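You operate a simulated robot arm through the tools that you are given. There is no shell and no other tool. Be economical: measure what you need, move in short steps, check, and stop when the job is done.

Carry out the task below with a simulated two-armed robot. There is one attempt and no reset: what you move stays moved.

Task
Wipe up the spill on the worktop by the microwave with the red tea towel and put it back.

The check looks at the end state, three seconds after you hand in, the way a careful person would. Anything else that was tipped, shoved, dropped, spilled or broken makes it a failure. Flat cloth is picked up by pressing the open fingertips on it (5 to 10 N) and closing them slowly along it; thin cloth reads only 2 to 8 mm in the jaws.

Robot
Two 7-joint arms with two-finger grippers on one trunk, on a base that drives. Base frame: it is fixed to the floor where the robot stands at the start and does not move with it; the origin is under the middle of the robot, x ahead of it, y to its left, z up; the surface under the hand at the start is at about z = 91. Lengths are in cm, angles in degrees, forces in N, time in s.
The left shoulder is at the start at [4.3, 17.5, 120.3], the right one opposite. With the tool pointing down near the work surface each hand reaches from about 22 to 84 cm from the robot's upright axis, wherever it stands, measured 20 degrees to its own side. Places, roughly: red tea towel [70, -10, 90]. Payload 2.94 kg a hand.
The tool frame of a hand sits at the grasp point between the pads (the TCP): z along the fingers, y along the line on which they close. The tips reach 3 cm beyond it. Largest opening 13.8 cm; the body of the gripper starts 10.9 cm behind the TCP.
Orientation is that of the tool frame in the base frame, as a unit quaternion [w, x, y, z]. With the fingers straight down and closing along the base's y, the tool's x points along the base's -x, its y along +y and its z along -z.

Tools
- The arms move only by the tool move_arm. It takes "left_plan", "right_plan" or both (then of equal length, played together; a hand with none holds still); each is a list of rows, each an object (a shift or turn left out is 0, a gripper value left out holds the last) with "delta_rot": the turn, a rotation vector about the tool's x, y, z in rad, a list of three; "travel": the shift along the tool's x, y, z in cm, a list of three; "claw": the gripper command, from -1 (shut) to 1 (fully open), values between in proportion. In form: [{"delta_rot": [ax, ay, az], "travel": [dx, dy, dz], "claw": claw}, ...]. A call has 1 to 20 rows; each row shifts and turns the commanded pose from where the row before left it, along the tool's axes as they then stand. A row lasts 0.2 s, in which the tool goes at most 5 cm and 8.6 degrees; a call with a longer step from one row to the next is refused whole, and so is a gripper value outside its range. A pose out of reach is approached as far as the arm can. The call stops where the force on the tool passes 40 N (or 10 N more than at its start, if that is more) or the arm is blocked; 0.2 s more then pass. Each finger halts on what it meets, pressing with about 27 N; the grip force reading is that of the motor and also rises with nothing between the fingers. The clock runs only during rows and for 0.2 s after the last one: add rows that do not move to give the fingers time. The reply holds the time, the measured pose of the TCP, the force on the tool along the base axes, the opening and the grip force, in the units named above and with some noise, with the torque about the TCP (base axes, N m) and any sound that the robot's microphone picked up, and new pictures: "show" is both (left out), scene, wrist or none (wrist: the cameras of the hands that moved).
- Cameras (640 x 400 px; columns grow to the right, rows downward): "scene" is now at [8.92, -0.05, 165.38]; the picture's right is [-0.00, -1.00, 0.00], its down [-0.93, 0.00, -0.36] and it looks along [0.36, -0.00, -0.93] (base axes); focal length 250 px, centre (320, 200). "left" rides on the left gripper at [7.1, -1.9, -14.6] in its tool frame; the picture's right is [0.26, 0.97, 0.00], its down [-0.85, 0.23, -0.48] and it looks along [-0.46, 0.12, 0.88] (tool axes); focal length 280 px, centre (320, 200). "right" rides on the right gripper at [7.1, 1.9, -14.6] in its tool frame; the picture's right is [-0.26, 0.97, 0.00], its down [-0.85, -0.23, -0.48] and it looks along [-0.46, -0.12, 0.88] (tool axes); focal length 280 px, centre (320, 200). There is no depth. A picture from a camera that has moved, and an enlarged one, comes with that camera's place and axes in the base frame and with its lens.
- raise_lower(by): slides the trunk up (or, below 0, down) by that many cm; the arms and the scene camera ride with it, the base frame stays. It gives what a move gives, with no picture.
- roll_base(legs): drives the robot by 1 to 6 legs, each [ahead, turn to the left] in cm and degrees, along the robot's own axes; the way and the turn of a leg run together, so that a leg with both is an arc; at most 150 cm and 180 degrees a leg. The arms and the cameras ride along, it lands a little off, and it stops where it bumps. It gives what a move gives, and a new picture of the scene camera.
- aim_head(pan, tilt): turns the head with the scene camera to pan (to the left, within 120 degrees either way) and tilt (down, from -29 to 69), counted from straight ahead of the robot. It gives what a move gives, and a new picture of the scene camera.
- enlarge(camera, box): a new picture of the part [left, top, right, bottom] of that camera's present view, enlarged. It takes no simulated time.
- finish_job(): hands the job in; it is judged then, once.

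Go step by step. Nothing tells you exact positions but the pictures and the camera data: compare them with the known pose of the tool, close in by small moves and look again before you grip or let go. The budget is 120 turns and 260 pictures, counting those below and the enlarged ones. Unless the task says otherwise, let go and move clear before handing in, and close with one line.

The tools are called after ">>>" as name(argument=value, ...) on one line, values as JSON. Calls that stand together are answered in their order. move_arm: Moves the arms, as the interface text tells. Its arguments: {"type":"object","properties":{"left_plan":{"type":"array","items":{"type":"object","properties":{"delta_rot":{"type":"array","items":{"type":"number"}},"travel":{"type":"array","items":{"type":"number"}},"claw":{"type":"number"}}}},"right_plan":{"type":"array","items":{"type":"object","properties":{"delta_rot":{"type":"array","items":{"type":"number"}},"travel":{"type":"array","items":{"type":"number"}},"claw":{"type":"number"}}}},"show":{"type":"string","enum":["both","scene","wrist","none"]}},"required":[]} The other tools are called the same way: raise_lower (by) slides the trunk up or down; roll_base (legs) drives the base; aim_head (pan, tilt) turns the head that bears the scene camera; enlarge (camera, box) takes an enlarged picture of a part of a camera's view; finish_job () hands the job in.

At the start:

```text
t: 0.0
left_tool_pos: [-4.98, 29.4, 48.74]
left_ee_rot: [-0.011, 0.045, 0.999, -0.012]
left_ft_force: [-0.3, -22.1, 11.9]
left_ft_torque: [2.37, -0.17, -0.12]
left_grip_width: 13.0
left_grasp_force: 0.0
right_tool_pos: [53.72, -43.93, 111.77]
right_ee_rot: [0.015, -0.342, 0.94, 0.004]
right_ft_force: [0.1, 0.6, -0.6]
right_ft_torque: [-0.05, 0.02, 0.0]
right_grip_width: 13.8
right_grasp_force: 0.1
trunk travel left (down, up): [-37.5, 35.9]
robot x, y, heading: [0.12, -0.09, 0.2]
head pan, tilt: [-0.1, 68.8]
```

scene: 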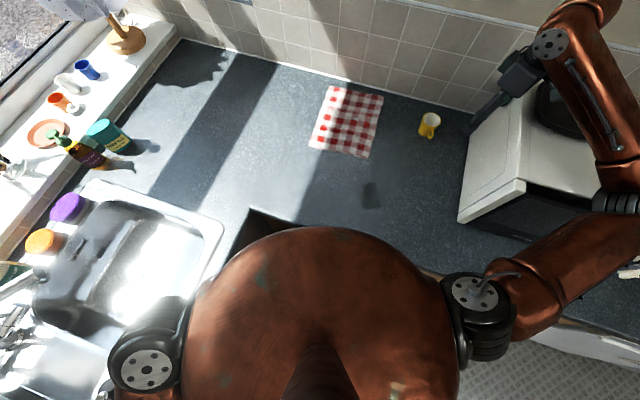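
right: 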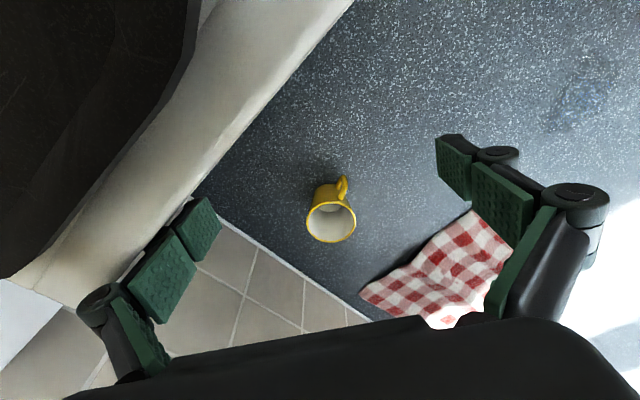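
left: 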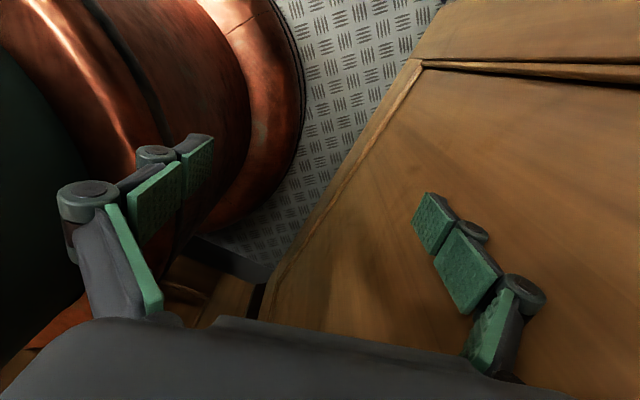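

The spill looks like the dark patch near (39, -16). The towel covers roughly x 53–85, y -24 to 3, and the yellow mug stands near (67, -39). I'll look closer before moving.

>>> enlarge(camera="scene", box=[280, 70, 480, 230])

>>> enlarge(camera="right", box=[320, 0, 640, 200])

```text
2.50 times, centred on (380, 150) of scene
camera zoom: at [8.92, -0.05, 165.38], right [0.0, -1.0, 0.0], down [-0.93, 0.0, -0.36], along [0.36, 0.0, -0.93], focal length 624 px, centre (170, 325)
```

zoom: 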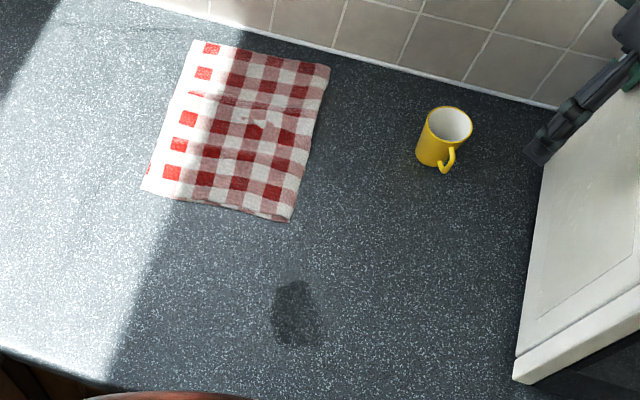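

```text
2.00 times, centred on (480, 100) of right
camera zoom: at [46.73, -47.25, 126.16], right [-0.42, 0.91, 0.0], down [0.79, 0.36, 0.5], along [0.45, 0.21, -0.87], focal length 561 px, centre (0, 400)
```

zoom: 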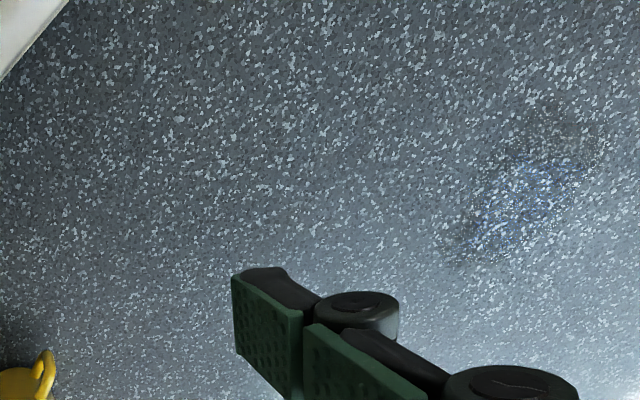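

The spill covers about x 35–44, y -20 to -13. First I'll slide the right hand left, away from the microwave and at its current height, then turn it square to the towel's near edge.

>>> move_arm(right_plan=[{"travel": [-2.5, 2.9, 0]}, {"travel": [-2.5, 2.9, 0]}, {"travel": [-2.5, 2.9, 0]}, {"travel": [-2.5, 2.9, 0]}, {"travel": [-2.5, 2.9, 0]}, {"travel": [-2.5, 2.9, 0]}, {"delta_rot": [0, 0, 0.131]}, {"delta_rot": [0, 0, 0.131]}, {"delta_rot": [0, 0, 0.131]}, {"delta_rot": [0, 0, 0.131]}, {"delta_rot": [0, 0, 0.131]}, {"delta_rot": [0, 0, 0.131]}, {"delta_rot": [0, 0, 0.131]}, {}])

```text
t: 1.1
left_tool_pos: [-3.76, 28.93, 49.25]
left_ee_rot: [-0.027, 0.047, 0.998, -0.016]
left_ft_force: [-13.6, -18.5, 7.9]
left_ft_torque: [1.88, -0.89, 0.99]
left_grip_width: 13.04
left_grasp_force: 0.1
right_tool_pos: [54.25, -28.39, 111.59]
right_ee_rot: [0.018, -0.381, 0.923, -0.05]
right_ft_force: [1.2, 0.7, -0.5]
right_ft_torque: [-0.19, 0.09, -0.03]
right_grip_width: 13.8
right_grasp_force: 0.1
trunk travel left (down, up): [-37.5, 35.9]
robot x, y, heading: [0.2, 0.3, -0.5]
head pan, tilt: [-0.1, 68.8]
stopped in row 5 (right hand): the arm was blocked; the commanded pose is now the measured one
camera scene: at [-5.09, -0.43, 167.01], right [-0.01, -1.0, 0.0], down [-0.9, 0.01, -0.44], along [0.44, 0.0, -0.9], focal length 250 px, centre (320, 200)
camera right: at [46.8, -30.72, 125.83], right [-0.49, 0.87, -0.1], down [0.73, 0.47, 0.49], along [0.48, 0.17, -0.86], focal length 280 px, centre (320, 200)
```

scene: 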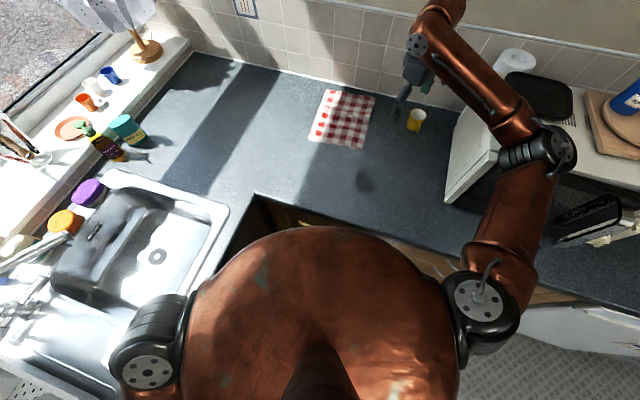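
right: 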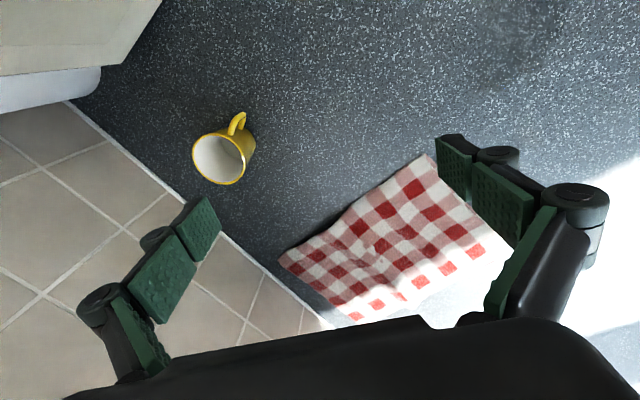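

The reported scene camera pose changed a lot (moved back and tilted) and the arm reports blocked. I'll hold still and see how things settle before doing anything else.

>>> move_arm(right_plan=[{}, {}, {}, {}, {}], left_plan=[{}, {}, {}, {}, {}])

>>> enlarge(camera="scene", box=[360, 20, 640, 240])

```text
t: 1.4
left_tool_pos: [-0.36, 27.9, 48.67]
left_ee_rot: [-0.03, 0.039, 0.998, -0.028]
left_ft_force: [-0.9, -14.7, -0.5]
left_ft_torque: [1.52, -0.06, -0.09]
left_grip_width: 12.47
left_grasp_force: 0.0
right_tool_pos: [54.83, -21.3, 108.48]
right_ee_rot: [0.03, -0.455, 0.883, -0.106]
right_ft_force: [-2.1, 2.9, 6.1]
right_ft_torque: [-0.36, -0.16, -0.02]
right_grip_width: 13.8
right_grasp_force: 0.5
trunk travel left (down, up): [-37.5, 35.9]
robot x, y, heading: [-0.53, -0.24, -0.7]
head pan, tilt: [-0.1, 68.8]
stopped in row 1 (left hand): the arm was blocked; the commanded pose is now the measured one
camera scene: at [-12.26, 0.0, 167.03], right [-0.01, -1.0, 0.0], down [-0.88, 0.01, -0.48], along [0.48, -0.01, -0.88], focal length 250 px, centre (320, 200)
camera right: at [46.84, -23.47, 122.7], right [-0.62, 0.76, -0.22], down [0.61, 0.64, 0.48], along [0.5, 0.16, -0.85], focal length 280 px, centre (320, 200)
camera left: at [-6.61, 27.28, 63.74], right [-0.19, 0.98, -0.04], down [0.89, 0.19, 0.41], along [0.41, 0.04, -0.91], focal length 280 px, centre (320, 200)
```

scene: 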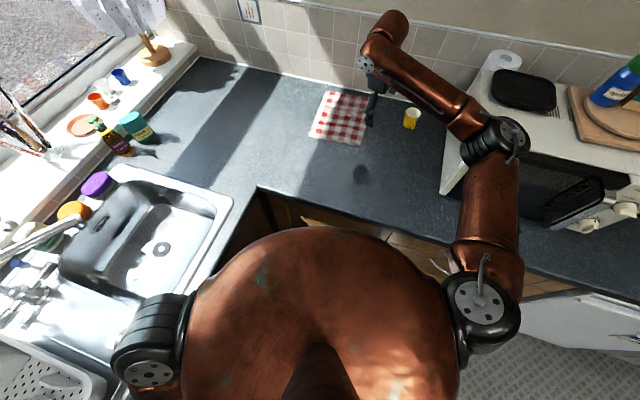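
right: 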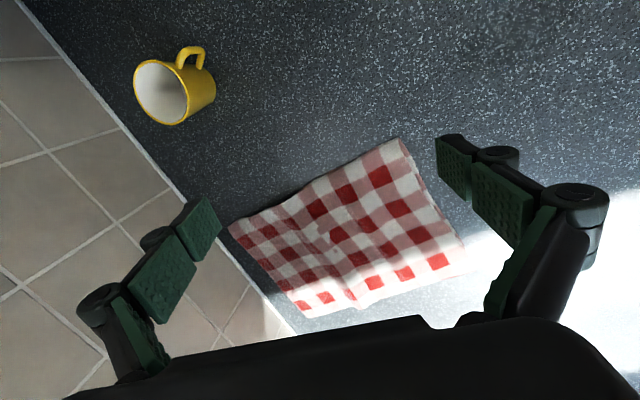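
left: 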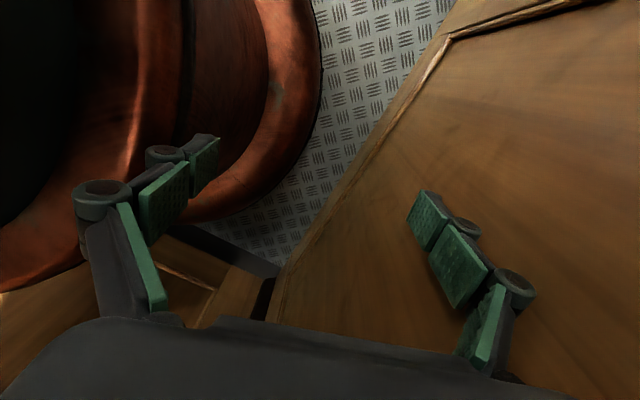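

```text
1.82 times, centred on (500, 130) of scene
camera zoom: at [-12.26, 0.0, 167.03], right [-0.01, -1.0, 0.0], down [-0.88, 0.01, -0.48], along [0.48, -0.01, -0.88], focal length 454 px, centre (-7, 327)
```

zoom: 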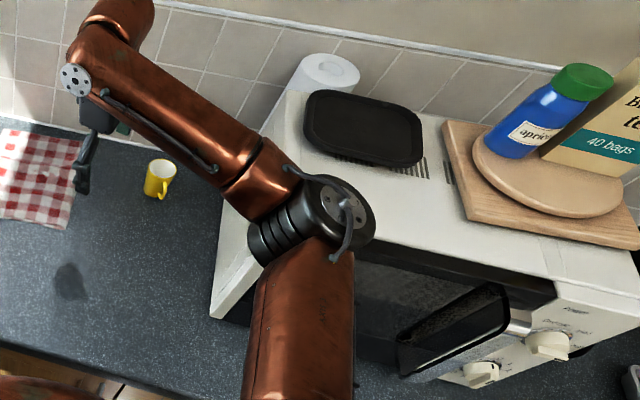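

The scene camera is drifting back and tilting, so the robot's body seems to be leaning, and the left hand is wedged against the cabinet on its left. I'll ease the left hand off that contact in a small step and watch the drift.

>>> move_arm(left_plan=[{"travel": [0, -1, 0]}, {"travel": [0, -1, 0]}], show="scene")

```text
t: 1.7
left_tool_pos: [4.95, 26.2, 45.48]
left_ee_rot: [-0.15, 0.023, 0.987, -0.044]
left_ft_force: [-41.9, -29.5, 32.0]
left_ft_torque: [0.73, -0.95, 5.19]
left_grip_width: 11.15
left_grasp_force: 0.1
right_tool_pos: [68.59, -14.77, 98.11]
right_ee_rot: [0.014, -0.535, 0.838, -0.106]
right_ft_force: [-0.3, -4.8, 5.4]
right_ft_torque: [0.72, 0.06, 0.09]
right_grip_width: 13.81
right_grasp_force: 0.2
trunk travel left (down, up): [-37.5, 35.9]
robot x, y, heading: [-0.18, -0.29, 0.4]
head pan, tilt: [-0.1, 68.8]
stopped in row 1 (left hand): the arm was blocked; the commanded pose is now the measured one
camera scene: at [3.3, -0.42, 166.0], right [0.0, -1.0, 0.0], down [-0.92, 0.0, -0.39], along [0.39, 0.0, -0.92], focal length 250 px, centre (320, 200)
```

scene: 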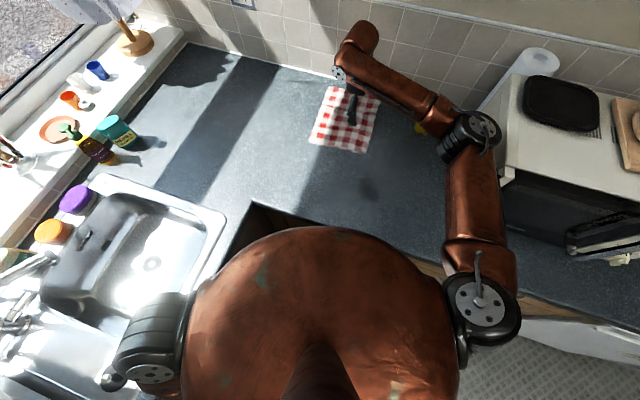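

The body is rocking, and the right hand has dropped to about z 98, so I'll lift it clear gently and back the left hand off its contact ahead.

>>> move_arm(right_plan=[{"travel": [0, 0, -2.5]}, {"travel": [0, 0, -3]}, {"travel": [0, 0, -3]}], left_plan=[{"travel": [1.5, -0.5, 0]}, {"travel": [2, 0, 0]}, {"travel": [2, 0, 0]}], show="scene")

```text
t: 2.0
left_tool_pos: [8.11, 24.7, 45.59]
left_ee_rot: [-0.152, 0.035, 0.987, -0.051]
left_ft_force: [11.3, -37.3, 8.1]
left_ft_torque: [2.51, 0.64, -1.65]
left_grip_width: 11.91
left_grasp_force: 0.1
right_tool_pos: [75.09, -18.49, 92.54]
right_ee_rot: [-0.057, -0.5, 0.863, -0.054]
right_ft_force: [-6.6, -0.2, 1.3]
right_ft_torque: [-0.06, -1.02, 0.07]
right_grip_width: 13.93
right_grasp_force: 0.1
trunk travel left (down, up): [-37.5, 35.9]
robot x, y, heading: [-0.35, -0.29, 0.5]
head pan, tilt: [-0.1, 68.8]
stopped in row 1 (right hand): the arm was blocked; the commanded pose is now the measured one
camera scene: at [20.82, -1.3, 165.41], right [0.0, -1.0, -0.01], down [-0.96, 0.0, -0.3], along [0.3, 0.01, -0.96], focal length 250 px, centre (320, 200)
```

scene: 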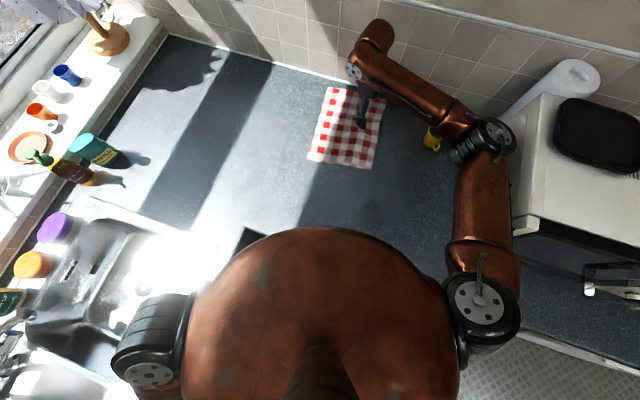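

The rock has carried the right fingertips down to the towel. I'll raise the trunk, which lifts both hands without relying on arm tracking and gives the rocking time to die down.

>>> raise_lower(by=10)

```text
t: 2.4
left_tool_pos: [2.6, 26.11, 45.14]
left_ee_rot: [-0.118, 0.036, 0.99, -0.067]
left_ft_force: [-14.8, -14.0, 11.2]
left_ft_torque: [1.69, -0.96, 0.76]
left_grip_width: 13.14
left_grasp_force: 0.0
right_tool_pos: [71.75, -24.51, 97.01]
right_ee_rot: [-0.082, -0.376, 0.919, -0.085]
right_ft_force: [-4.8, -10.5, 0.3]
right_ft_torque: [1.49, -0.73, 0.05]
right_grip_width: 13.81
right_grasp_force: 0.1
trunk travel left (down, up): [-37.8, 35.6]
robot x, y, heading: [0.2, -0.2, 1.1]
head pan, tilt: [-0.1, 68.8]
stopped: the arm was blocked; the commanded pose is now the measured one
```

The raise stopped early because an arm reads blocked. I'll look at the scene again.

>>> aim_head(pan=0, tilt=60)

```text
t: 3.1
left_tool_pos: [3.91, 25.51, 45.27]
left_ee_rot: [-0.106, 0.037, 0.992, -0.058]
left_ft_force: [-3.6, 2.2, 5.7]
left_ft_torque: [-0.25, -0.04, -0.14]
left_grip_width: 13.51
left_grasp_force: 0.0
right_tool_pos: [71.37, -23.53, 96.44]
right_ee_rot: [-0.075, -0.376, 0.92, -0.074]
right_ft_force: [0.5, -0.8, -0.2]
right_ft_torque: [0.1, 0.11, -0.05]
right_grip_width: 13.84
right_grasp_force: 0.1
trunk travel left (down, up): [-37.8, 35.6]
robot x, y, heading: [0.55, -0.17, 3.3]
head pan, tilt: [0.0, 60.0]
camera scene: at [21.78, 7.2, 166.77], right [0.06, -1.0, 0.04], down [-0.9, -0.07, -0.44], along [0.44, -0.01, -0.9], focal length 250 px, centre (320, 200)
```

scene: 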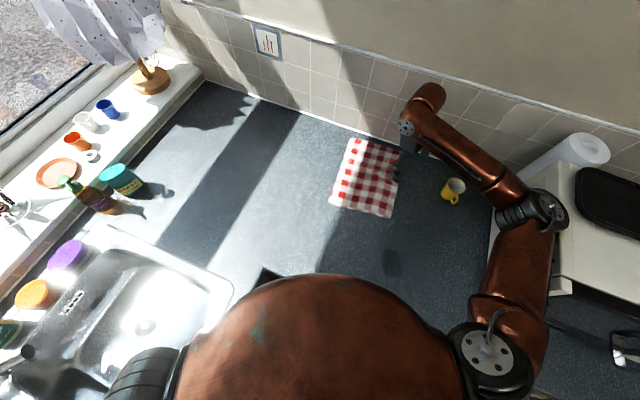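

The hands are nearly still now and the left hand is free of contact, with the towel and mug undisturbed. I'll look once more to see whether the sway has settled.

>>> aim_head(pan=-5, tilt=58)

```text
t: 3.7
left_tool_pos: [4.18, 25.43, 45.31]
left_ee_rot: [-0.108, 0.039, 0.992, -0.058]
left_ft_force: [-3.3, 2.0, 4.9]
left_ft_torque: [-0.07, -0.11, 0.11]
left_grip_width: 13.46
left_grasp_force: 0.0
right_tool_pos: [71.04, -23.13, 96.27]
right_ee_rot: [-0.071, -0.386, 0.917, -0.073]
right_ft_force: [0.3, 0.5, -0.6]
right_ft_torque: [-0.02, 0.09, 0.01]
right_grip_width: 13.82
right_grasp_force: 0.1
trunk travel left (down, up): [-37.8, 35.6]
robot x, y, heading: [1.0, 0.28, 4.5]
head pan, tilt: [-5.0, 58.0]
camera scene: at [21.7, 7.34, 166.99], right [-0.01, -1.0, 0.04], down [-0.88, -0.01, -0.47], along [0.47, -0.04, -0.88], focal length 250 px, centre (320, 200)
```

scene: 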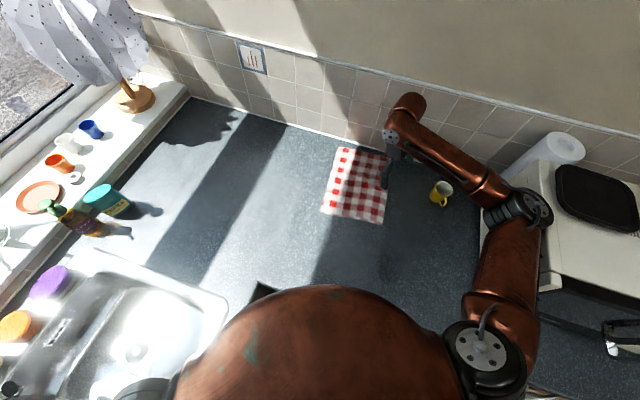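

Everything has settled, with a slight forward lean. I'll lift the right hand slowly to see whether the sway starts again.

>>> move_arm(right_plan=[{"travel": [0, 0, -0.5]}, {"travel": [0, 0, -1]}, {"travel": [0, 0, -1]}, {"travel": [0, 0, -1]}, {"travel": [0, 0, -1]}, {"travel": [0, 0, -0.5]}], show="both")

```text
t: 4.1
left_tool_pos: [1.81, 27.37, 45.02]
left_ee_rot: [-0.065, 0.034, 0.997, -0.037]
left_ft_force: [7.9, 111.4, 54.4]
left_ft_torque: [-10.78, 1.07, 0.94]
left_grip_width: 11.56
left_grasp_force: 0.0
right_tool_pos: [66.58, -20.12, 100.56]
right_ee_rot: [-0.036, -0.383, 0.921, -0.068]
right_ft_force: [-11.2, -20.8, -3.1]
right_ft_torque: [2.51, -1.3, 0.2]
right_grip_width: 13.78
right_grasp_force: 0.0
trunk travel left (down, up): [-37.8, 35.6]
robot x, y, heading: [2.02, 0.36, 9.7]
head pan, tilt: [-5.0, 58.0]
stopped in row 1 (right hand): the arm was blocked; the commanded pose is now the measured one
camera scene: at [18.45, 16.17, 167.21], right [0.09, -0.99, 0.08], down [-0.86, -0.12, -0.49], along [0.5, -0.03, -0.87], focal length 250 px, centre (320, 200)
camera right: at [60.53, -21.45, 115.61], right [-0.5, 0.86, -0.13], down [0.77, 0.51, 0.39], along [0.4, 0.1, -0.91], focal length 280 px, centre (320, 200)
```

scene: 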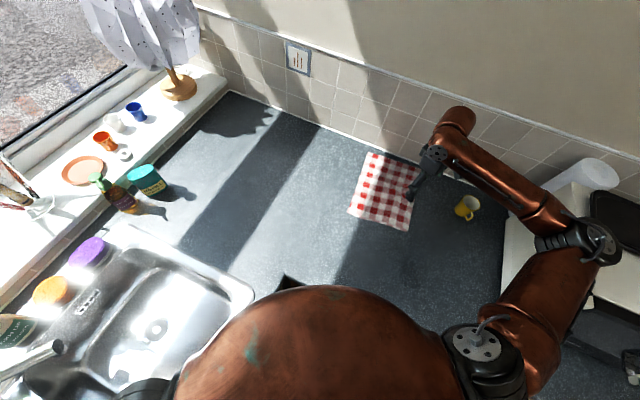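
right: 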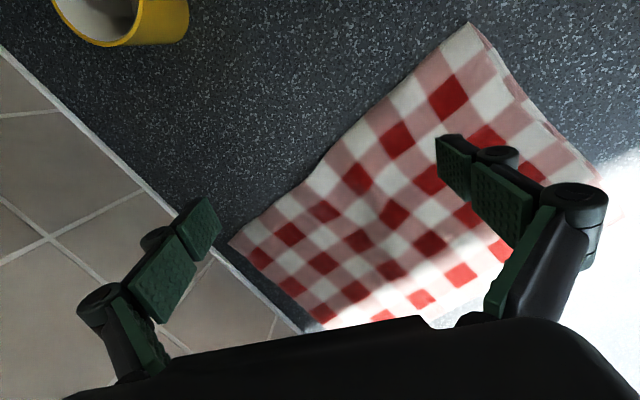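

The left hand is being squeezed between the robot and the left-hand cabinet, and this is throwing the body about. I'll look down that side before moving it.

>>> aim_head(pan=80, tilt=65)

>>> enlarge(camera="left", box=[0, 0, 640, 400])

```text
t: 5.7
left_tool_pos: [0.09, 24.08, 46.52]
left_ee_rot: [-0.047, 0.038, 0.998, -0.017]
left_ft_force: [-10.0, 73.3, 13.4]
left_ft_torque: [-4.57, -0.27, -0.99]
left_grip_width: 10.95
left_grasp_force: 0.0
right_tool_pos: [57.68, -22.96, 107.34]
right_ee_rot: [0.061, -0.443, 0.884, -0.139]
right_ft_force: [0.1, 0.1, 0.6]
right_ft_torque: [-0.15, -0.08, -0.01]
right_grip_width: 13.82
right_grasp_force: 0.1
trunk travel left (down, up): [-37.8, 35.6]
robot x, y, heading: [0.71, 2.17, 1.2]
head pan, tilt: [80.0, 65.0]
camera scene: at [-17.34, 8.77, 167.54], right [0.98, -0.15, 0.13], down [-0.08, -0.9, -0.44], along [0.19, 0.42, -0.89], focal length 250 px, centre (320, 200)
```

scene: 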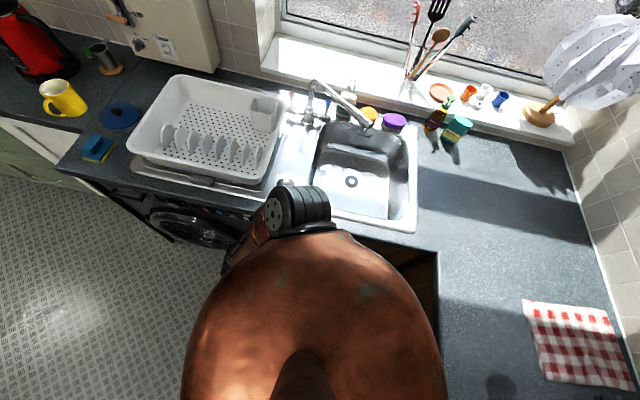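

```text
1.00 times, centred on (320, 200) of left (not enlarged: the box is as wide or as high as the picture)
camera zoom: at [-5.49, 23.02, 61.88], right [-0.19, 0.98, -0.01], down [0.91, 0.18, 0.39], along [0.38, 0.06, -0.92], focal length 280 px, centre (320, 200)
```

zoom: 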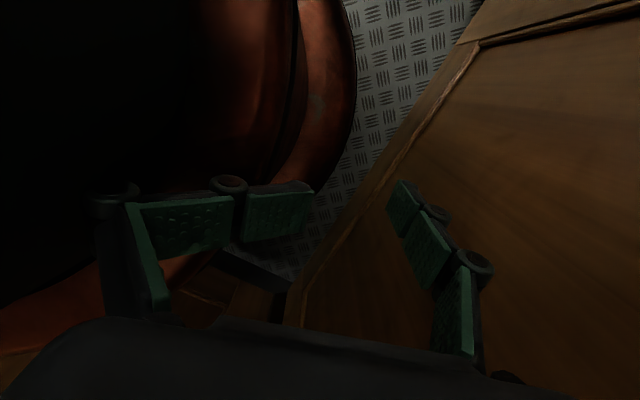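

The kitchen sits about 19° rotated to me: the left counter edge runs from (36, 23) to (-82, 64) and the open floor is behind. I'm jammed in the corner, so I'll back out straight, which opens room on both sides, and free the left hand.

>>> roll_base(legs=[[-12, 0]])

```text
t: 6.4
left_tool_pos: [13.05, 22.74, 42.18]
left_ee_rot: [-0.162, 0.023, 0.985, -0.049]
left_ft_force: [16.3, -19.1, 10.5]
left_ft_torque: [1.31, 0.46, 0.41]
left_grip_width: 13.01
left_grasp_force: 0.0
right_tool_pos: [80.01, -12.92, 90.12]
right_ee_rot: [0.006, -0.546, 0.831, -0.104]
right_ft_force: [1.3, 0.0, 16.1]
right_ft_torque: [0.47, 0.24, -0.13]
right_grip_width: 13.75
right_grasp_force: 0.1
trunk travel left (down, up): [-37.8, 35.6]
robot x, y, heading: [0.57, 1.69, 2.8]
head pan, tilt: [80.0, 65.0]
stopped in leg 1: the robot was blocked; the commanded pose is now the measured one
camera scene: at [13.69, 9.08, 166.39], right [0.99, -0.13, -0.05], down [-0.14, -0.9, -0.41], along [0.01, 0.41, -0.91], focal length 250 px, centre (320, 200)
```

scene: 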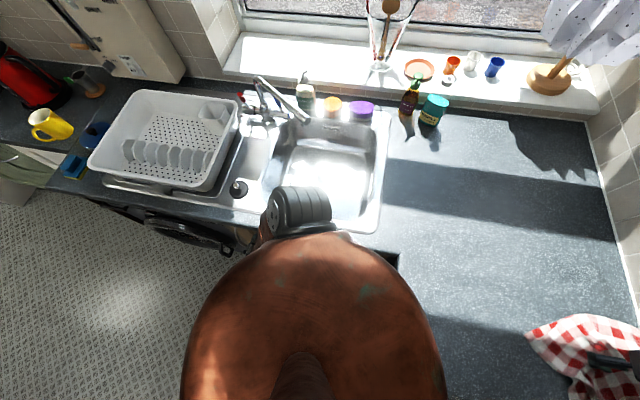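

Backing out was blocked and it rocked forward, so the right fingertips touched the towel. I'll let it settle without commanding any arm.

>>> aim_head(pan=0, tilt=58)

>>> enlarge(camera="right", box=[0, 0, 640, 400])

>>> enlarge(camera="left", box=[0, 0, 640, 400])

```text
t: 7.9
left_tool_pos: [9.82, 23.31, 42.41]
left_ee_rot: [-0.146, 0.023, 0.988, -0.032]
left_ft_force: [6.6, 10.6, 1.6]
left_ft_torque: [-0.54, 0.29, 0.49]
left_grip_width: 13.2
left_grasp_force: 0.0
right_tool_pos: [74.66, -14.76, 93.41]
right_ee_rot: [0.026, -0.542, 0.832, -0.114]
right_ft_force: [-0.9, -0.3, 1.9]
right_ft_torque: [0.08, -0.01, -0.01]
right_grip_width: 13.91
right_grasp_force: 0.0
trunk travel left (down, up): [-37.8, 35.6]
robot x, y, heading: [0.56, 1.48, 2.5]
head pan, tilt: [0.0, 58.0]
camera scene: at [10.79, 1.69, 166.84], right [0.04, -1.0, 0.0], down [-0.85, -0.04, -0.53], along [0.53, 0.02, -0.85], focal length 250 px, centre (320, 200)
```

scene: 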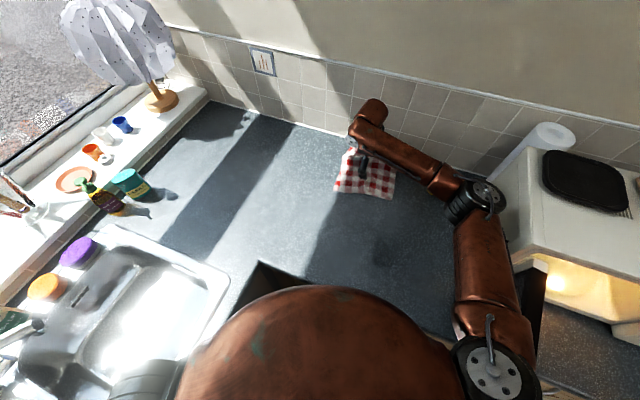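

```text
1.00 times, centred on (320, 200) of right (not enlarged: the box is as wide or as high as the picture)
camera zoom: at [67.67, -18.04, 107.87], right [-0.76, 0.61, -0.23], down [0.47, 0.76, 0.44], along [0.45, 0.23, -0.87], focal length 280 px, centre (320, 200)
```

zoom: 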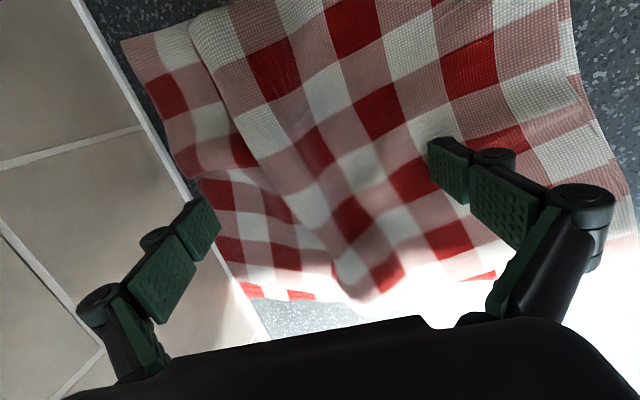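

```text
1.00 times, centred on (320, 200) of left (not enlarged: the box is as wide or as high as the picture)
camera zoom: at [7.27, 22.71, 58.53], right [-0.22, 0.98, 0.0], down [0.96, 0.21, 0.2], along [0.19, 0.05, -0.98], focal length 280 px, centre (320, 200)
```

zoom: 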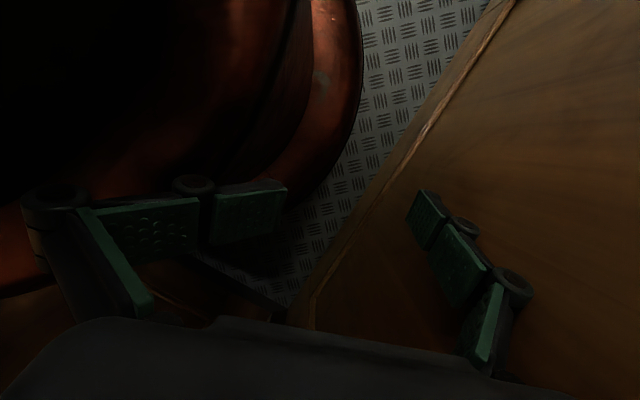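

The microwave looks different, with a lit interior. I'll check it and the mug closely.

>>> enlarge(camera="scene", box=[440, 120, 640, 360])

>>> enlarge(camera="scene", box=[310, 100, 510, 260])

```text
1.67 times, centred on (540, 240) of scene
camera zoom: at [10.79, 1.69, 166.84], right [0.04, -1.0, 0.0], down [-0.85, -0.04, -0.53], along [0.53, 0.02, -0.85], focal length 416 px, centre (-47, 133)
```

zoom: 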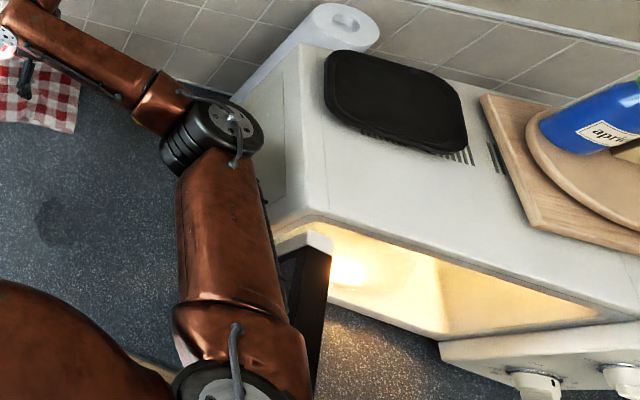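

```text
2.50 times, centred on (410, 180) of scene
camera zoom: at [10.79, 1.69, 166.84], right [0.04, -1.0, 0.0], down [-0.85, -0.04, -0.53], along [0.53, 0.02, -0.85], focal length 624 px, centre (95, 250)
```

zoom: 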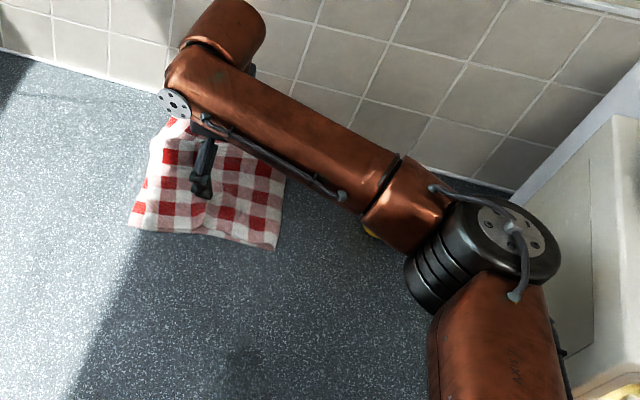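

The body is upright again now. The left hand's wide-open fingers are what's wedged between the robot and the cabinet, so I'll close them in place without moving the arm.

>>> move_arm(left_plan=[{"claw": 0.5}, {"claw": 0}, {"claw": -0.5}, {"claw": -1}, {"claw": -1}, {"claw": -1}, {"claw": -1}, {"claw": -1}], show="scene")

```text
t: 9.7
left_tool_pos: [9.81, 23.22, 42.39]
left_ee_rot: [-0.147, 0.023, 0.988, -0.034]
left_ft_force: [-0.3, 0.6, -0.1]
left_ft_torque: [0.0, -0.01, -0.02]
left_grip_width: 0.0
left_grasp_force: 20.9
right_tool_pos: [74.83, -14.84, 93.37]
right_ee_rot: [0.025, -0.542, 0.832, -0.115]
right_ft_force: [-0.6, -0.2, 1.4]
right_ft_torque: [0.03, 0.14, -0.04]
right_grip_width: 13.89
right_grasp_force: 0.1
trunk travel left (down, up): [-37.8, 35.6]
robot x, y, heading: [0.7, 1.02, 2.6]
head pan, tilt: [0.0, 58.0]
camera scene: at [11.1, 1.7, 166.84], right [0.04, -1.0, 0.0], down [-0.85, -0.04, -0.53], along [0.53, 0.02, -0.85], focal length 250 px, centre (320, 200)
```

scene: 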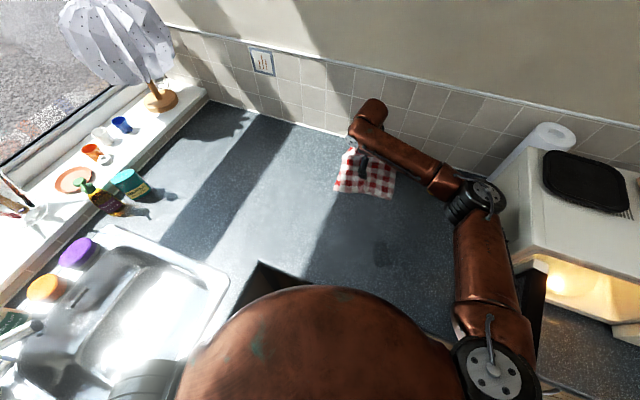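

The left hand is free (force zero) and the robot is still. I'll lift the right hand gently off the towel.

>>> move_arm(right_plan=[{"travel": [0, 0, -0.4]}, {"travel": [0, 0, -0.8]}, {"travel": [0, 0, -0.8]}, {"travel": [0, 0, -0.8]}, {"travel": [0, 0, -0.4]}, {}])

```text
t: 11.1
left_tool_pos: [9.77, 23.34, 42.43]
left_ee_rot: [-0.147, 0.024, 0.988, -0.034]
left_ft_force: [0.4, -0.5, 0.3]
left_ft_torque: [-0.02, 0.0, -0.03]
left_grip_width: 0.0
left_grasp_force: 27.1
right_tool_pos: [74.38, -14.16, 96.37]
right_ee_rot: [0.025, -0.543, 0.831, -0.114]
right_ft_force: [0.7, -0.4, 1.1]
right_ft_torque: [-0.01, 0.01, -0.01]
right_grip_width: 13.79
right_grasp_force: 0.2
trunk travel left (down, up): [-37.8, 35.6]
robot x, y, heading: [0.73, 1.32, 2.2]
head pan, tilt: [0.0, 58.0]
camera scene: at [11.12, 1.7, 166.83], right [0.04, -1.0, 0.0], down [-0.85, -0.04, -0.53], along [0.53, 0.02, -0.85], focal length 250 px, centre (320, 200)
camera right: at [67.27, -17.47, 110.8], right [-0.76, 0.61, -0.23], down [0.47, 0.76, 0.44], along [0.45, 0.23, -0.87], focal length 280 px, centre (320, 200)
```

scene: 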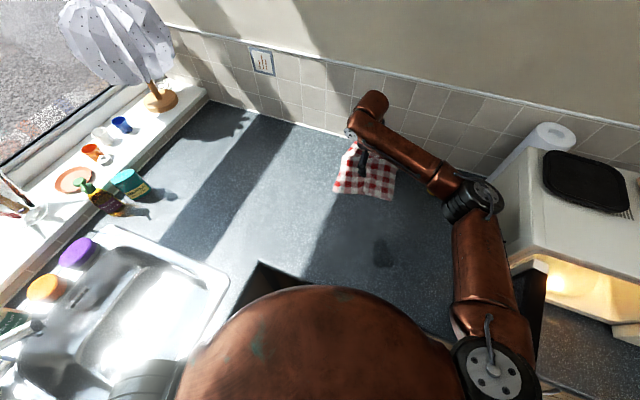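
right: 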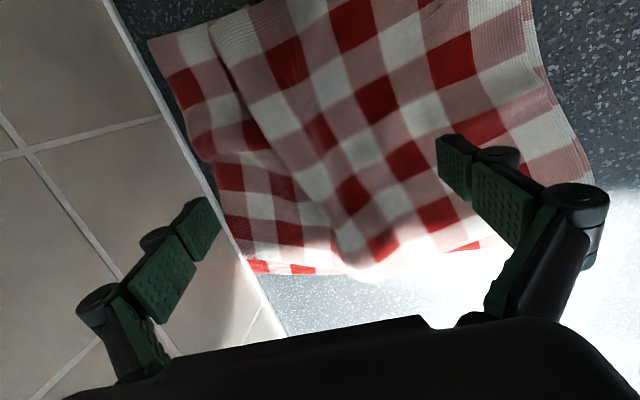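

Stable now. I'll continue up 12 cm, then level the tool and start turning it back towards square.

>>> move_arm(right_plan=[{"travel": [0, 0, -0.7]}, {"travel": [0, 0, -1.3]}, {"travel": [0, 0, -1.5]}, {"travel": [0, 0, -1.5]}, {"travel": [0, 0, -1.5]}, {"travel": [0, 0, -1.5]}, {"travel": [0, 0, -1.5]}, {"travel": [0, 0, -1.5]}, {"travel": [0, 0, -1]}, {"delta_rot": [-0.055, -0.021, 0]}, {"delta_rot": [-0.055, -0.021, 0]}, {"delta_rot": [-0.055, -0.021, 0]}, {"delta_rot": [-0.055, -0.021, 0]}, {}])

```text
t: 14.1
left_tool_pos: [9.8, 23.17, 42.4]
left_ee_rot: [-0.147, 0.023, 0.988, -0.034]
left_ft_force: [0.2, 0.4, 0.1]
left_ft_torque: [0.0, -0.02, 0.02]
left_grip_width: 0.0
left_grasp_force: 27.5
right_tool_pos: [72.28, -12.27, 108.19]
right_ee_rot: [0.001, -0.547, 0.837, 0.001]
right_ft_force: [1.2, 0.3, -0.4]
right_ft_torque: [0.0, 0.0, 0.02]
right_grip_width: 13.79
right_grasp_force: 0.2
trunk travel left (down, up): [-37.8, 35.6]
robot x, y, heading: [0.81, 1.37, 2.5]
head pan, tilt: [0.0, 58.0]
camera scene: at [11.12, 1.71, 166.83], right [0.04, -1.0, 0.0], down [-0.85, -0.04, -0.53], along [0.53, 0.02, -0.85], focal length 250 px, centre (320, 200)
camera right: at [67.73, -17.88, 122.86], right [-0.78, 0.63, 0.0], down [0.55, 0.68, 0.48], along [0.3, 0.37, -0.88], focal length 280 px, centre (320, 200)
```

scene: 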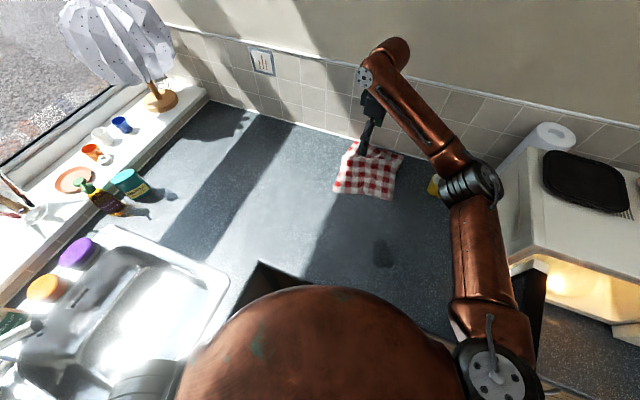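
right: 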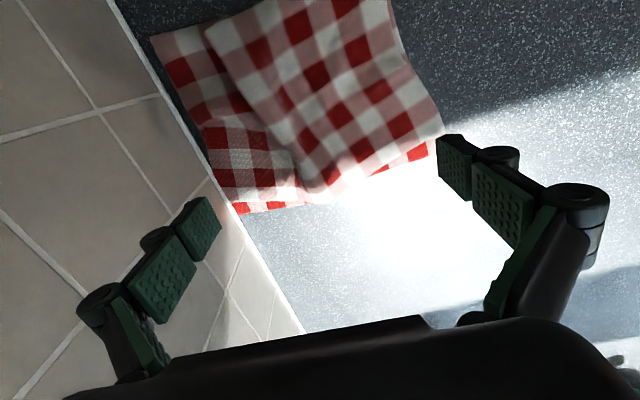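

The hand is level, but the elbow rides low near the mug and microwave. I'll raise the trunk 12 cm now that the left hand is free.

>>> raise_lower(by=12)

>>> enlarge(camera="scene", box=[320, 60, 640, 360])

```text
t: 15.6
left_tool_pos: [9.78, 23.27, 54.48]
left_ee_rot: [-0.147, 0.024, 0.988, -0.035]
left_ft_force: [0.1, -0.3, 0.2]
left_ft_torque: [0.0, -0.01, -0.01]
left_grip_width: 0.0
left_grasp_force: 27.3
right_tool_pos: [72.35, -12.36, 120.01]
right_ee_rot: [-0.001, -0.547, 0.837, 0.001]
right_ft_force: [-0.2, 1.0, -0.1]
right_ft_torque: [0.0, 0.05, -0.01]
right_grip_width: 13.78
right_grasp_force: 0.0
trunk travel left (down, up): [-49.8, 23.6]
robot x, y, heading: [0.41, 1.29, 2.8]
head pan, tilt: [0.0, 58.0]
```

```text
1.33 times, centred on (480, 210) of scene
camera zoom: at [7.38, 1.54, 178.82], right [0.04, -1.0, 0.0], down [-0.85, -0.04, -0.53], along [0.53, 0.02, -0.85], focal length 333 px, centre (107, 187)
```

zoom: 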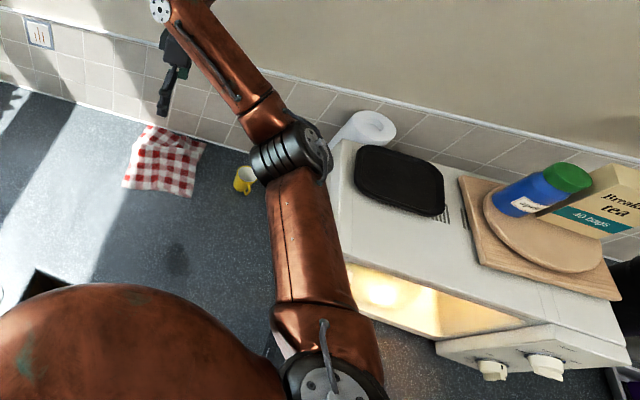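

The mug is upright and in its original place. The microwave door has swung open, though, and I'll have to close it later. First I'll retract the hand over the near side of the towel and square it up.

>>> move_arm(right_plan=[{"travel": [0.4, 0.9, 0]}, {"travel": [0.8, 1.8, 0]}, {"travel": [0.8, 1.8, 0]}, {"travel": [0.8, 1.8, 0]}, {"travel": [0.8, 1.8, 0], "delta_rot": [0, 0, 0.1]}, {"travel": [0.4, 0.9, 0], "delta_rot": [0, 0, 0.1]}, {"delta_rot": [0, 0, 0.1]}, {"delta_rot": [0, 0, 0.1]}, {"delta_rot": [0, 0, 0.1]}, {"delta_rot": [0, 0, 0.1]}, {"delta_rot": [0, 0, 0.1]}, {"delta_rot": [0, 0, 0.1]}, {"delta_rot": [0, 0, 0.1]}, {"delta_rot": [0, 0, 0.1]}, {"delta_rot": [0, 0, 0.1]}, {}])

```text
t: 19.0
left_tool_pos: [9.78, 23.31, 54.52]
left_ee_rot: [-0.147, 0.024, 0.988, -0.034]
left_ft_force: [0.7, -0.5, 0.2]
left_ft_torque: [-0.03, -0.02, 0.01]
left_grip_width: 0.01
left_grasp_force: 27.2
right_tool_pos: [62.55, -12.24, 120.02]
right_ee_rot: [0.0, -0.028, 1.0, 0.001]
right_ft_force: [0.8, 0.4, 0.7]
right_ft_torque: [-0.02, 0.03, -0.01]
right_grip_width: 13.8
right_grasp_force: 0.1
trunk travel left (down, up): [-49.8, 23.6]
robot x, y, heading: [0.88, 1.58, 2.5]
head pan, tilt: [0.0, 58.0]
camera scene: at [7.34, 1.53, 178.83], right [0.04, -1.0, 0.0], down [-0.85, -0.04, -0.53], along [0.53, 0.02, -0.85], focal length 250 px, centre (320, 200)
camera right: at [55.4, -10.62, 134.73], right [0.21, 0.98, 0.0], down [0.86, -0.18, 0.48], along [0.47, -0.1, -0.88], focal length 280 px, centre (320, 200)
```

scene: 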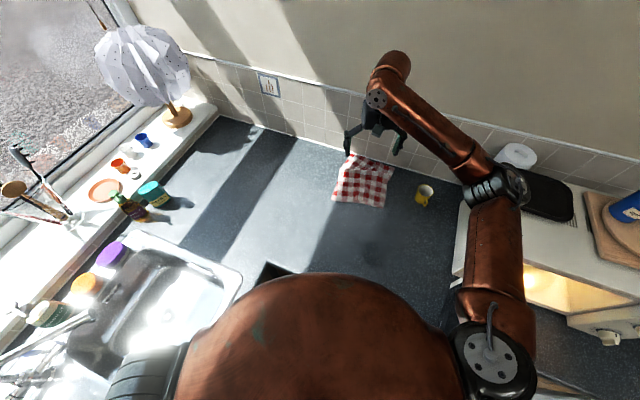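
right: 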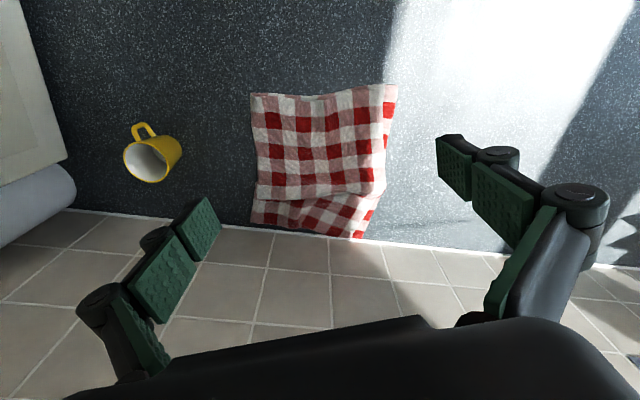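

The towel has been pushed about 5 cm back and its far end is folded; its near edge now runs (59, -22) to (62, -1). I'll align with that edge, set the opening to about 5 cm, and descend to just above the cloth.

>>> move_arm(right_plan=[{"travel": [-0.6, 0, 0.5], "delta_rot": [0, 0, 0.07], "claw": 0.3}, {"travel": [-0.6, 0, 1], "delta_rot": [0, 0, 0.07], "claw": -0.28}, {"travel": [0, 0, 2], "delta_rot": [0, 0, 0.07]}, {"travel": [0, 0, 2]}, {"travel": [0, 0, 2]}, {"travel": [0, 0, 2]}, {"travel": [0, 0, 2]}, {"travel": [0, 0, 2]}, {"travel": [0, 0, 2]}, {"travel": [0, 0, 2]}, {"travel": [0, 0, 2]}, {"travel": [0, 0, 2]}, {"travel": [0, 0, 1]}, {}])

```text
t: 22.0
left_tool_pos: [9.76, 23.28, 54.41]
left_ee_rot: [-0.147, 0.024, 0.988, -0.035]
left_ft_force: [0.1, 0.2, -0.5]
left_ft_torque: [-0.02, 0.0, 0.01]
left_grip_width: 0.0
left_grasp_force: 26.9
right_tool_pos: [63.78, -12.16, 97.59]
right_ee_rot: [0.001, 0.077, 0.997, 0.001]
right_ft_force: [-0.2, -1.1, 0.5]
right_ft_torque: [0.01, 0.05, 0.0]
right_grip_width: 4.97
right_grasp_force: 0.0
trunk travel left (down, up): [-49.8, 23.6]
robot x, y, heading: [0.87, 1.58, 2.5]
head pan, tilt: [0.0, 58.0]
camera scene: at [7.33, 1.53, 178.83], right [0.04, -1.0, 0.0], down [-0.85, -0.04, -0.53], along [0.53, 0.02, -0.85], focal length 250 px, centre (320, 200)
camera right: at [57.05, -9.14, 112.31], right [0.41, 0.91, 0.0], down [0.8, -0.36, 0.48], along [0.44, -0.19, -0.88], focal length 280 px, centre (320, 200)
```

scene: 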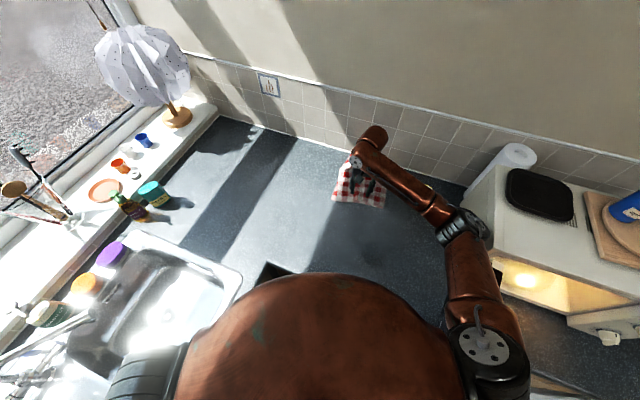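
right: 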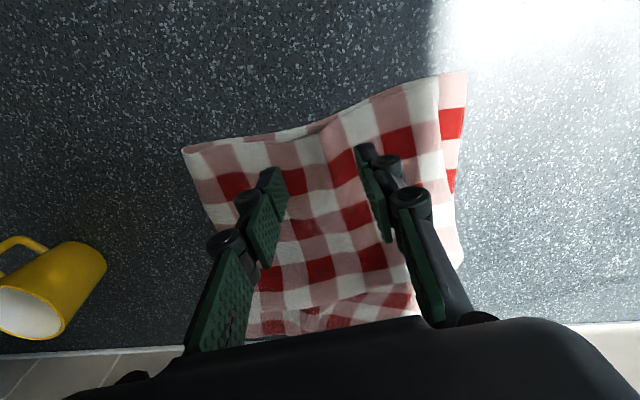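

The fingers straddle the near part of the cloth. I'll lower to contact in small steps.

>>> move_arm(right_plan=[{"travel": [0, 0, 0.8]}, {"travel": [0, 0, 0.8]}, {"travel": [0, 0, 0.8]}, {"travel": [0, 0, 0.5]}, {"travel": [0, 0, 0.3]}, {}], show="wrist")

```text
t: 23.4
left_tool_pos: [9.66, 23.26, 54.48]
left_ee_rot: [-0.147, 0.024, 0.988, -0.035]
left_ft_force: [1.1, -0.9, 0.7]
left_ft_torque: [0.0, 0.02, -0.02]
left_grip_width: 0.0
left_grasp_force: 26.1
right_tool_pos: [63.66, -12.24, 94.55]
right_ee_rot: [0.001, 0.077, 0.997, 0.001]
right_ft_force: [-0.3, -0.7, 0.7]
right_ft_torque: [-0.03, 0.01, -0.01]
right_grip_width: 4.98
right_grasp_force: 0.1
trunk travel left (down, up): [-49.8, 23.6]
robot x, y, heading: [0.32, 1.35, 2.3]
head pan, tilt: [0.0, 58.0]
camera right: at [57.03, -9.08, 109.14], right [0.41, 0.91, 0.0], down [0.8, -0.36, 0.48], along [0.43, -0.19, -0.88], focal length 280 px, centre (320, 200)
```

right: 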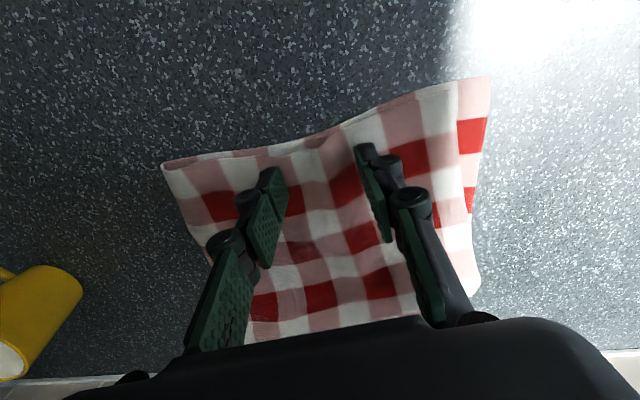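

>>> move_arm(right_plan=[{"travel": [0, 0, 0.3]}, {"travel": [0, 0, 0.2]}, {"travel": [0, 0, 0.2]}, {}], show="none")

```text
t: 24.4
left_tool_pos: [9.73, 23.21, 54.43]
left_ee_rot: [-0.146, 0.024, 0.988, -0.034]
left_ft_force: [-0.6, -0.3, 0.1]
left_ft_torque: [-0.02, 0.0, 0.01]
left_grip_width: 0.0
left_grasp_force: 27.2
right_tool_pos: [63.68, -12.08, 94.15]
right_ee_rot: [0.003, 0.076, 0.997, 0.002]
right_ft_force: [2.5, -0.3, 23.3]
right_ft_torque: [0.03, 0.04, -0.03]
right_grip_width: 5.11
right_grasp_force: 0.3
trunk travel left (down, up): [-49.8, 23.6]
robot x, y, heading: [0.62, 1.16, 2.5]
head pan, tilt: [0.0, 58.0]
```

Contact reads 23 N, so I'll back off 0.2 cm to about 8 N and close slowly along the cloth.

>>> move_arm(right_plan=[{"travel": [0, 0, -0.2]}, {}, {"claw": -0.36}, {"claw": -0.44}, {"claw": -0.52}, {"claw": -0.6}, {"claw": -0.68}, {"claw": -0.76}, {"claw": -0.84}, {"claw": -0.92}, {"claw": -1}, {}, {}, {}], show="wrist")

```text
t: 27.4
left_tool_pos: [9.88, 23.24, 54.46]
left_ee_rot: [-0.146, 0.023, 0.988, -0.035]
left_ft_force: [-0.2, -0.2, 0.3]
left_ft_torque: [-0.01, 0.0, -0.02]
left_grip_width: 0.0
left_grasp_force: 27.0
right_tool_pos: [63.49, -12.27, 93.96]
right_ee_rot: [0.0, 0.077, 0.997, 0.001]
right_ft_force: [0.6, -0.5, 13.9]
right_ft_torque: [0.1, 0.09, -0.03]
right_grip_width: 1.08
right_grasp_force: 27.5
trunk travel left (down, up): [-49.8, 23.6]
robot x, y, heading: [0.47, 1.49, 2.3]
head pan, tilt: [0.0, 58.0]
camera right: at [56.86, -9.1, 108.68], right [0.41, 0.91, 0.0], down [0.8, -0.36, 0.48], along [0.44, -0.19, -0.88], focal length 280 px, centre (320, 200)
```

right: 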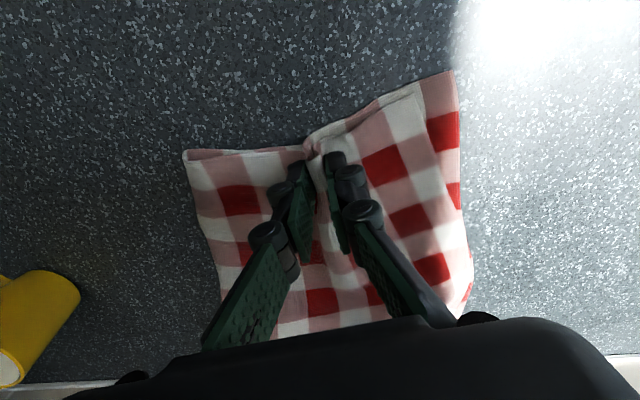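

The towel is gripped. Before dragging it I need to know where the open microwave door is relative to the arm.

>>> enlarge(camera="scene", box=[400, 140, 640, 400])

>>> aim_head(pan=-60, tilt=60)

```text
1.54 times, centred on (520, 270) of scene
camera zoom: at [7.18, 1.58, 178.84], right [0.04, -1.0, 0.0], down [-0.85, -0.04, -0.53], along [0.53, 0.02, -0.85], focal length 384 px, centre (12, 92)
```

zoom: 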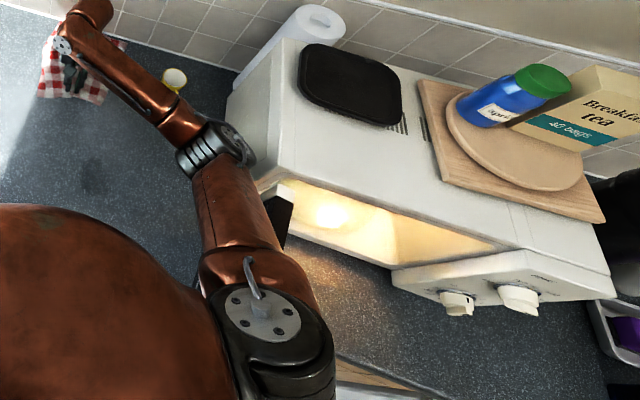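

```text
t: 28.7
left_tool_pos: [9.75, 23.31, 54.64]
left_ee_rot: [-0.146, 0.024, 0.988, -0.035]
left_ft_force: [0.4, 0.2, 0.0]
left_ft_torque: [0.0, 0.0, 0.02]
left_grip_width: 0.01
left_grasp_force: 27.0
right_tool_pos: [63.61, -12.11, 93.96]
right_ee_rot: [0.001, 0.077, 0.997, 0.0]
right_ft_force: [0.0, 0.4, 12.4]
right_ft_torque: [0.09, 0.11, 0.0]
right_grip_width: 1.08
right_grasp_force: 26.9
trunk travel left (down, up): [-49.8, 23.6]
robot x, y, heading: [0.63, 0.91, 2.4]
head pan, tilt: [-60.0, 60.0]
camera scene: at [3.89, -4.34, 178.6], right [-0.84, -0.54, 0.0], down [-0.47, 0.73, -0.5], along [0.27, -0.42, -0.87], focal length 250 px, centre (320, 200)
```

scene: 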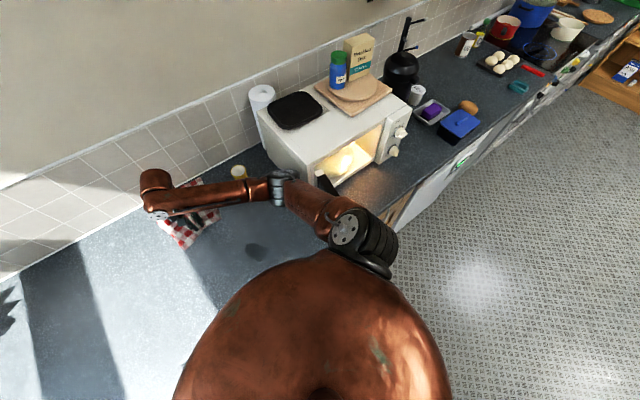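

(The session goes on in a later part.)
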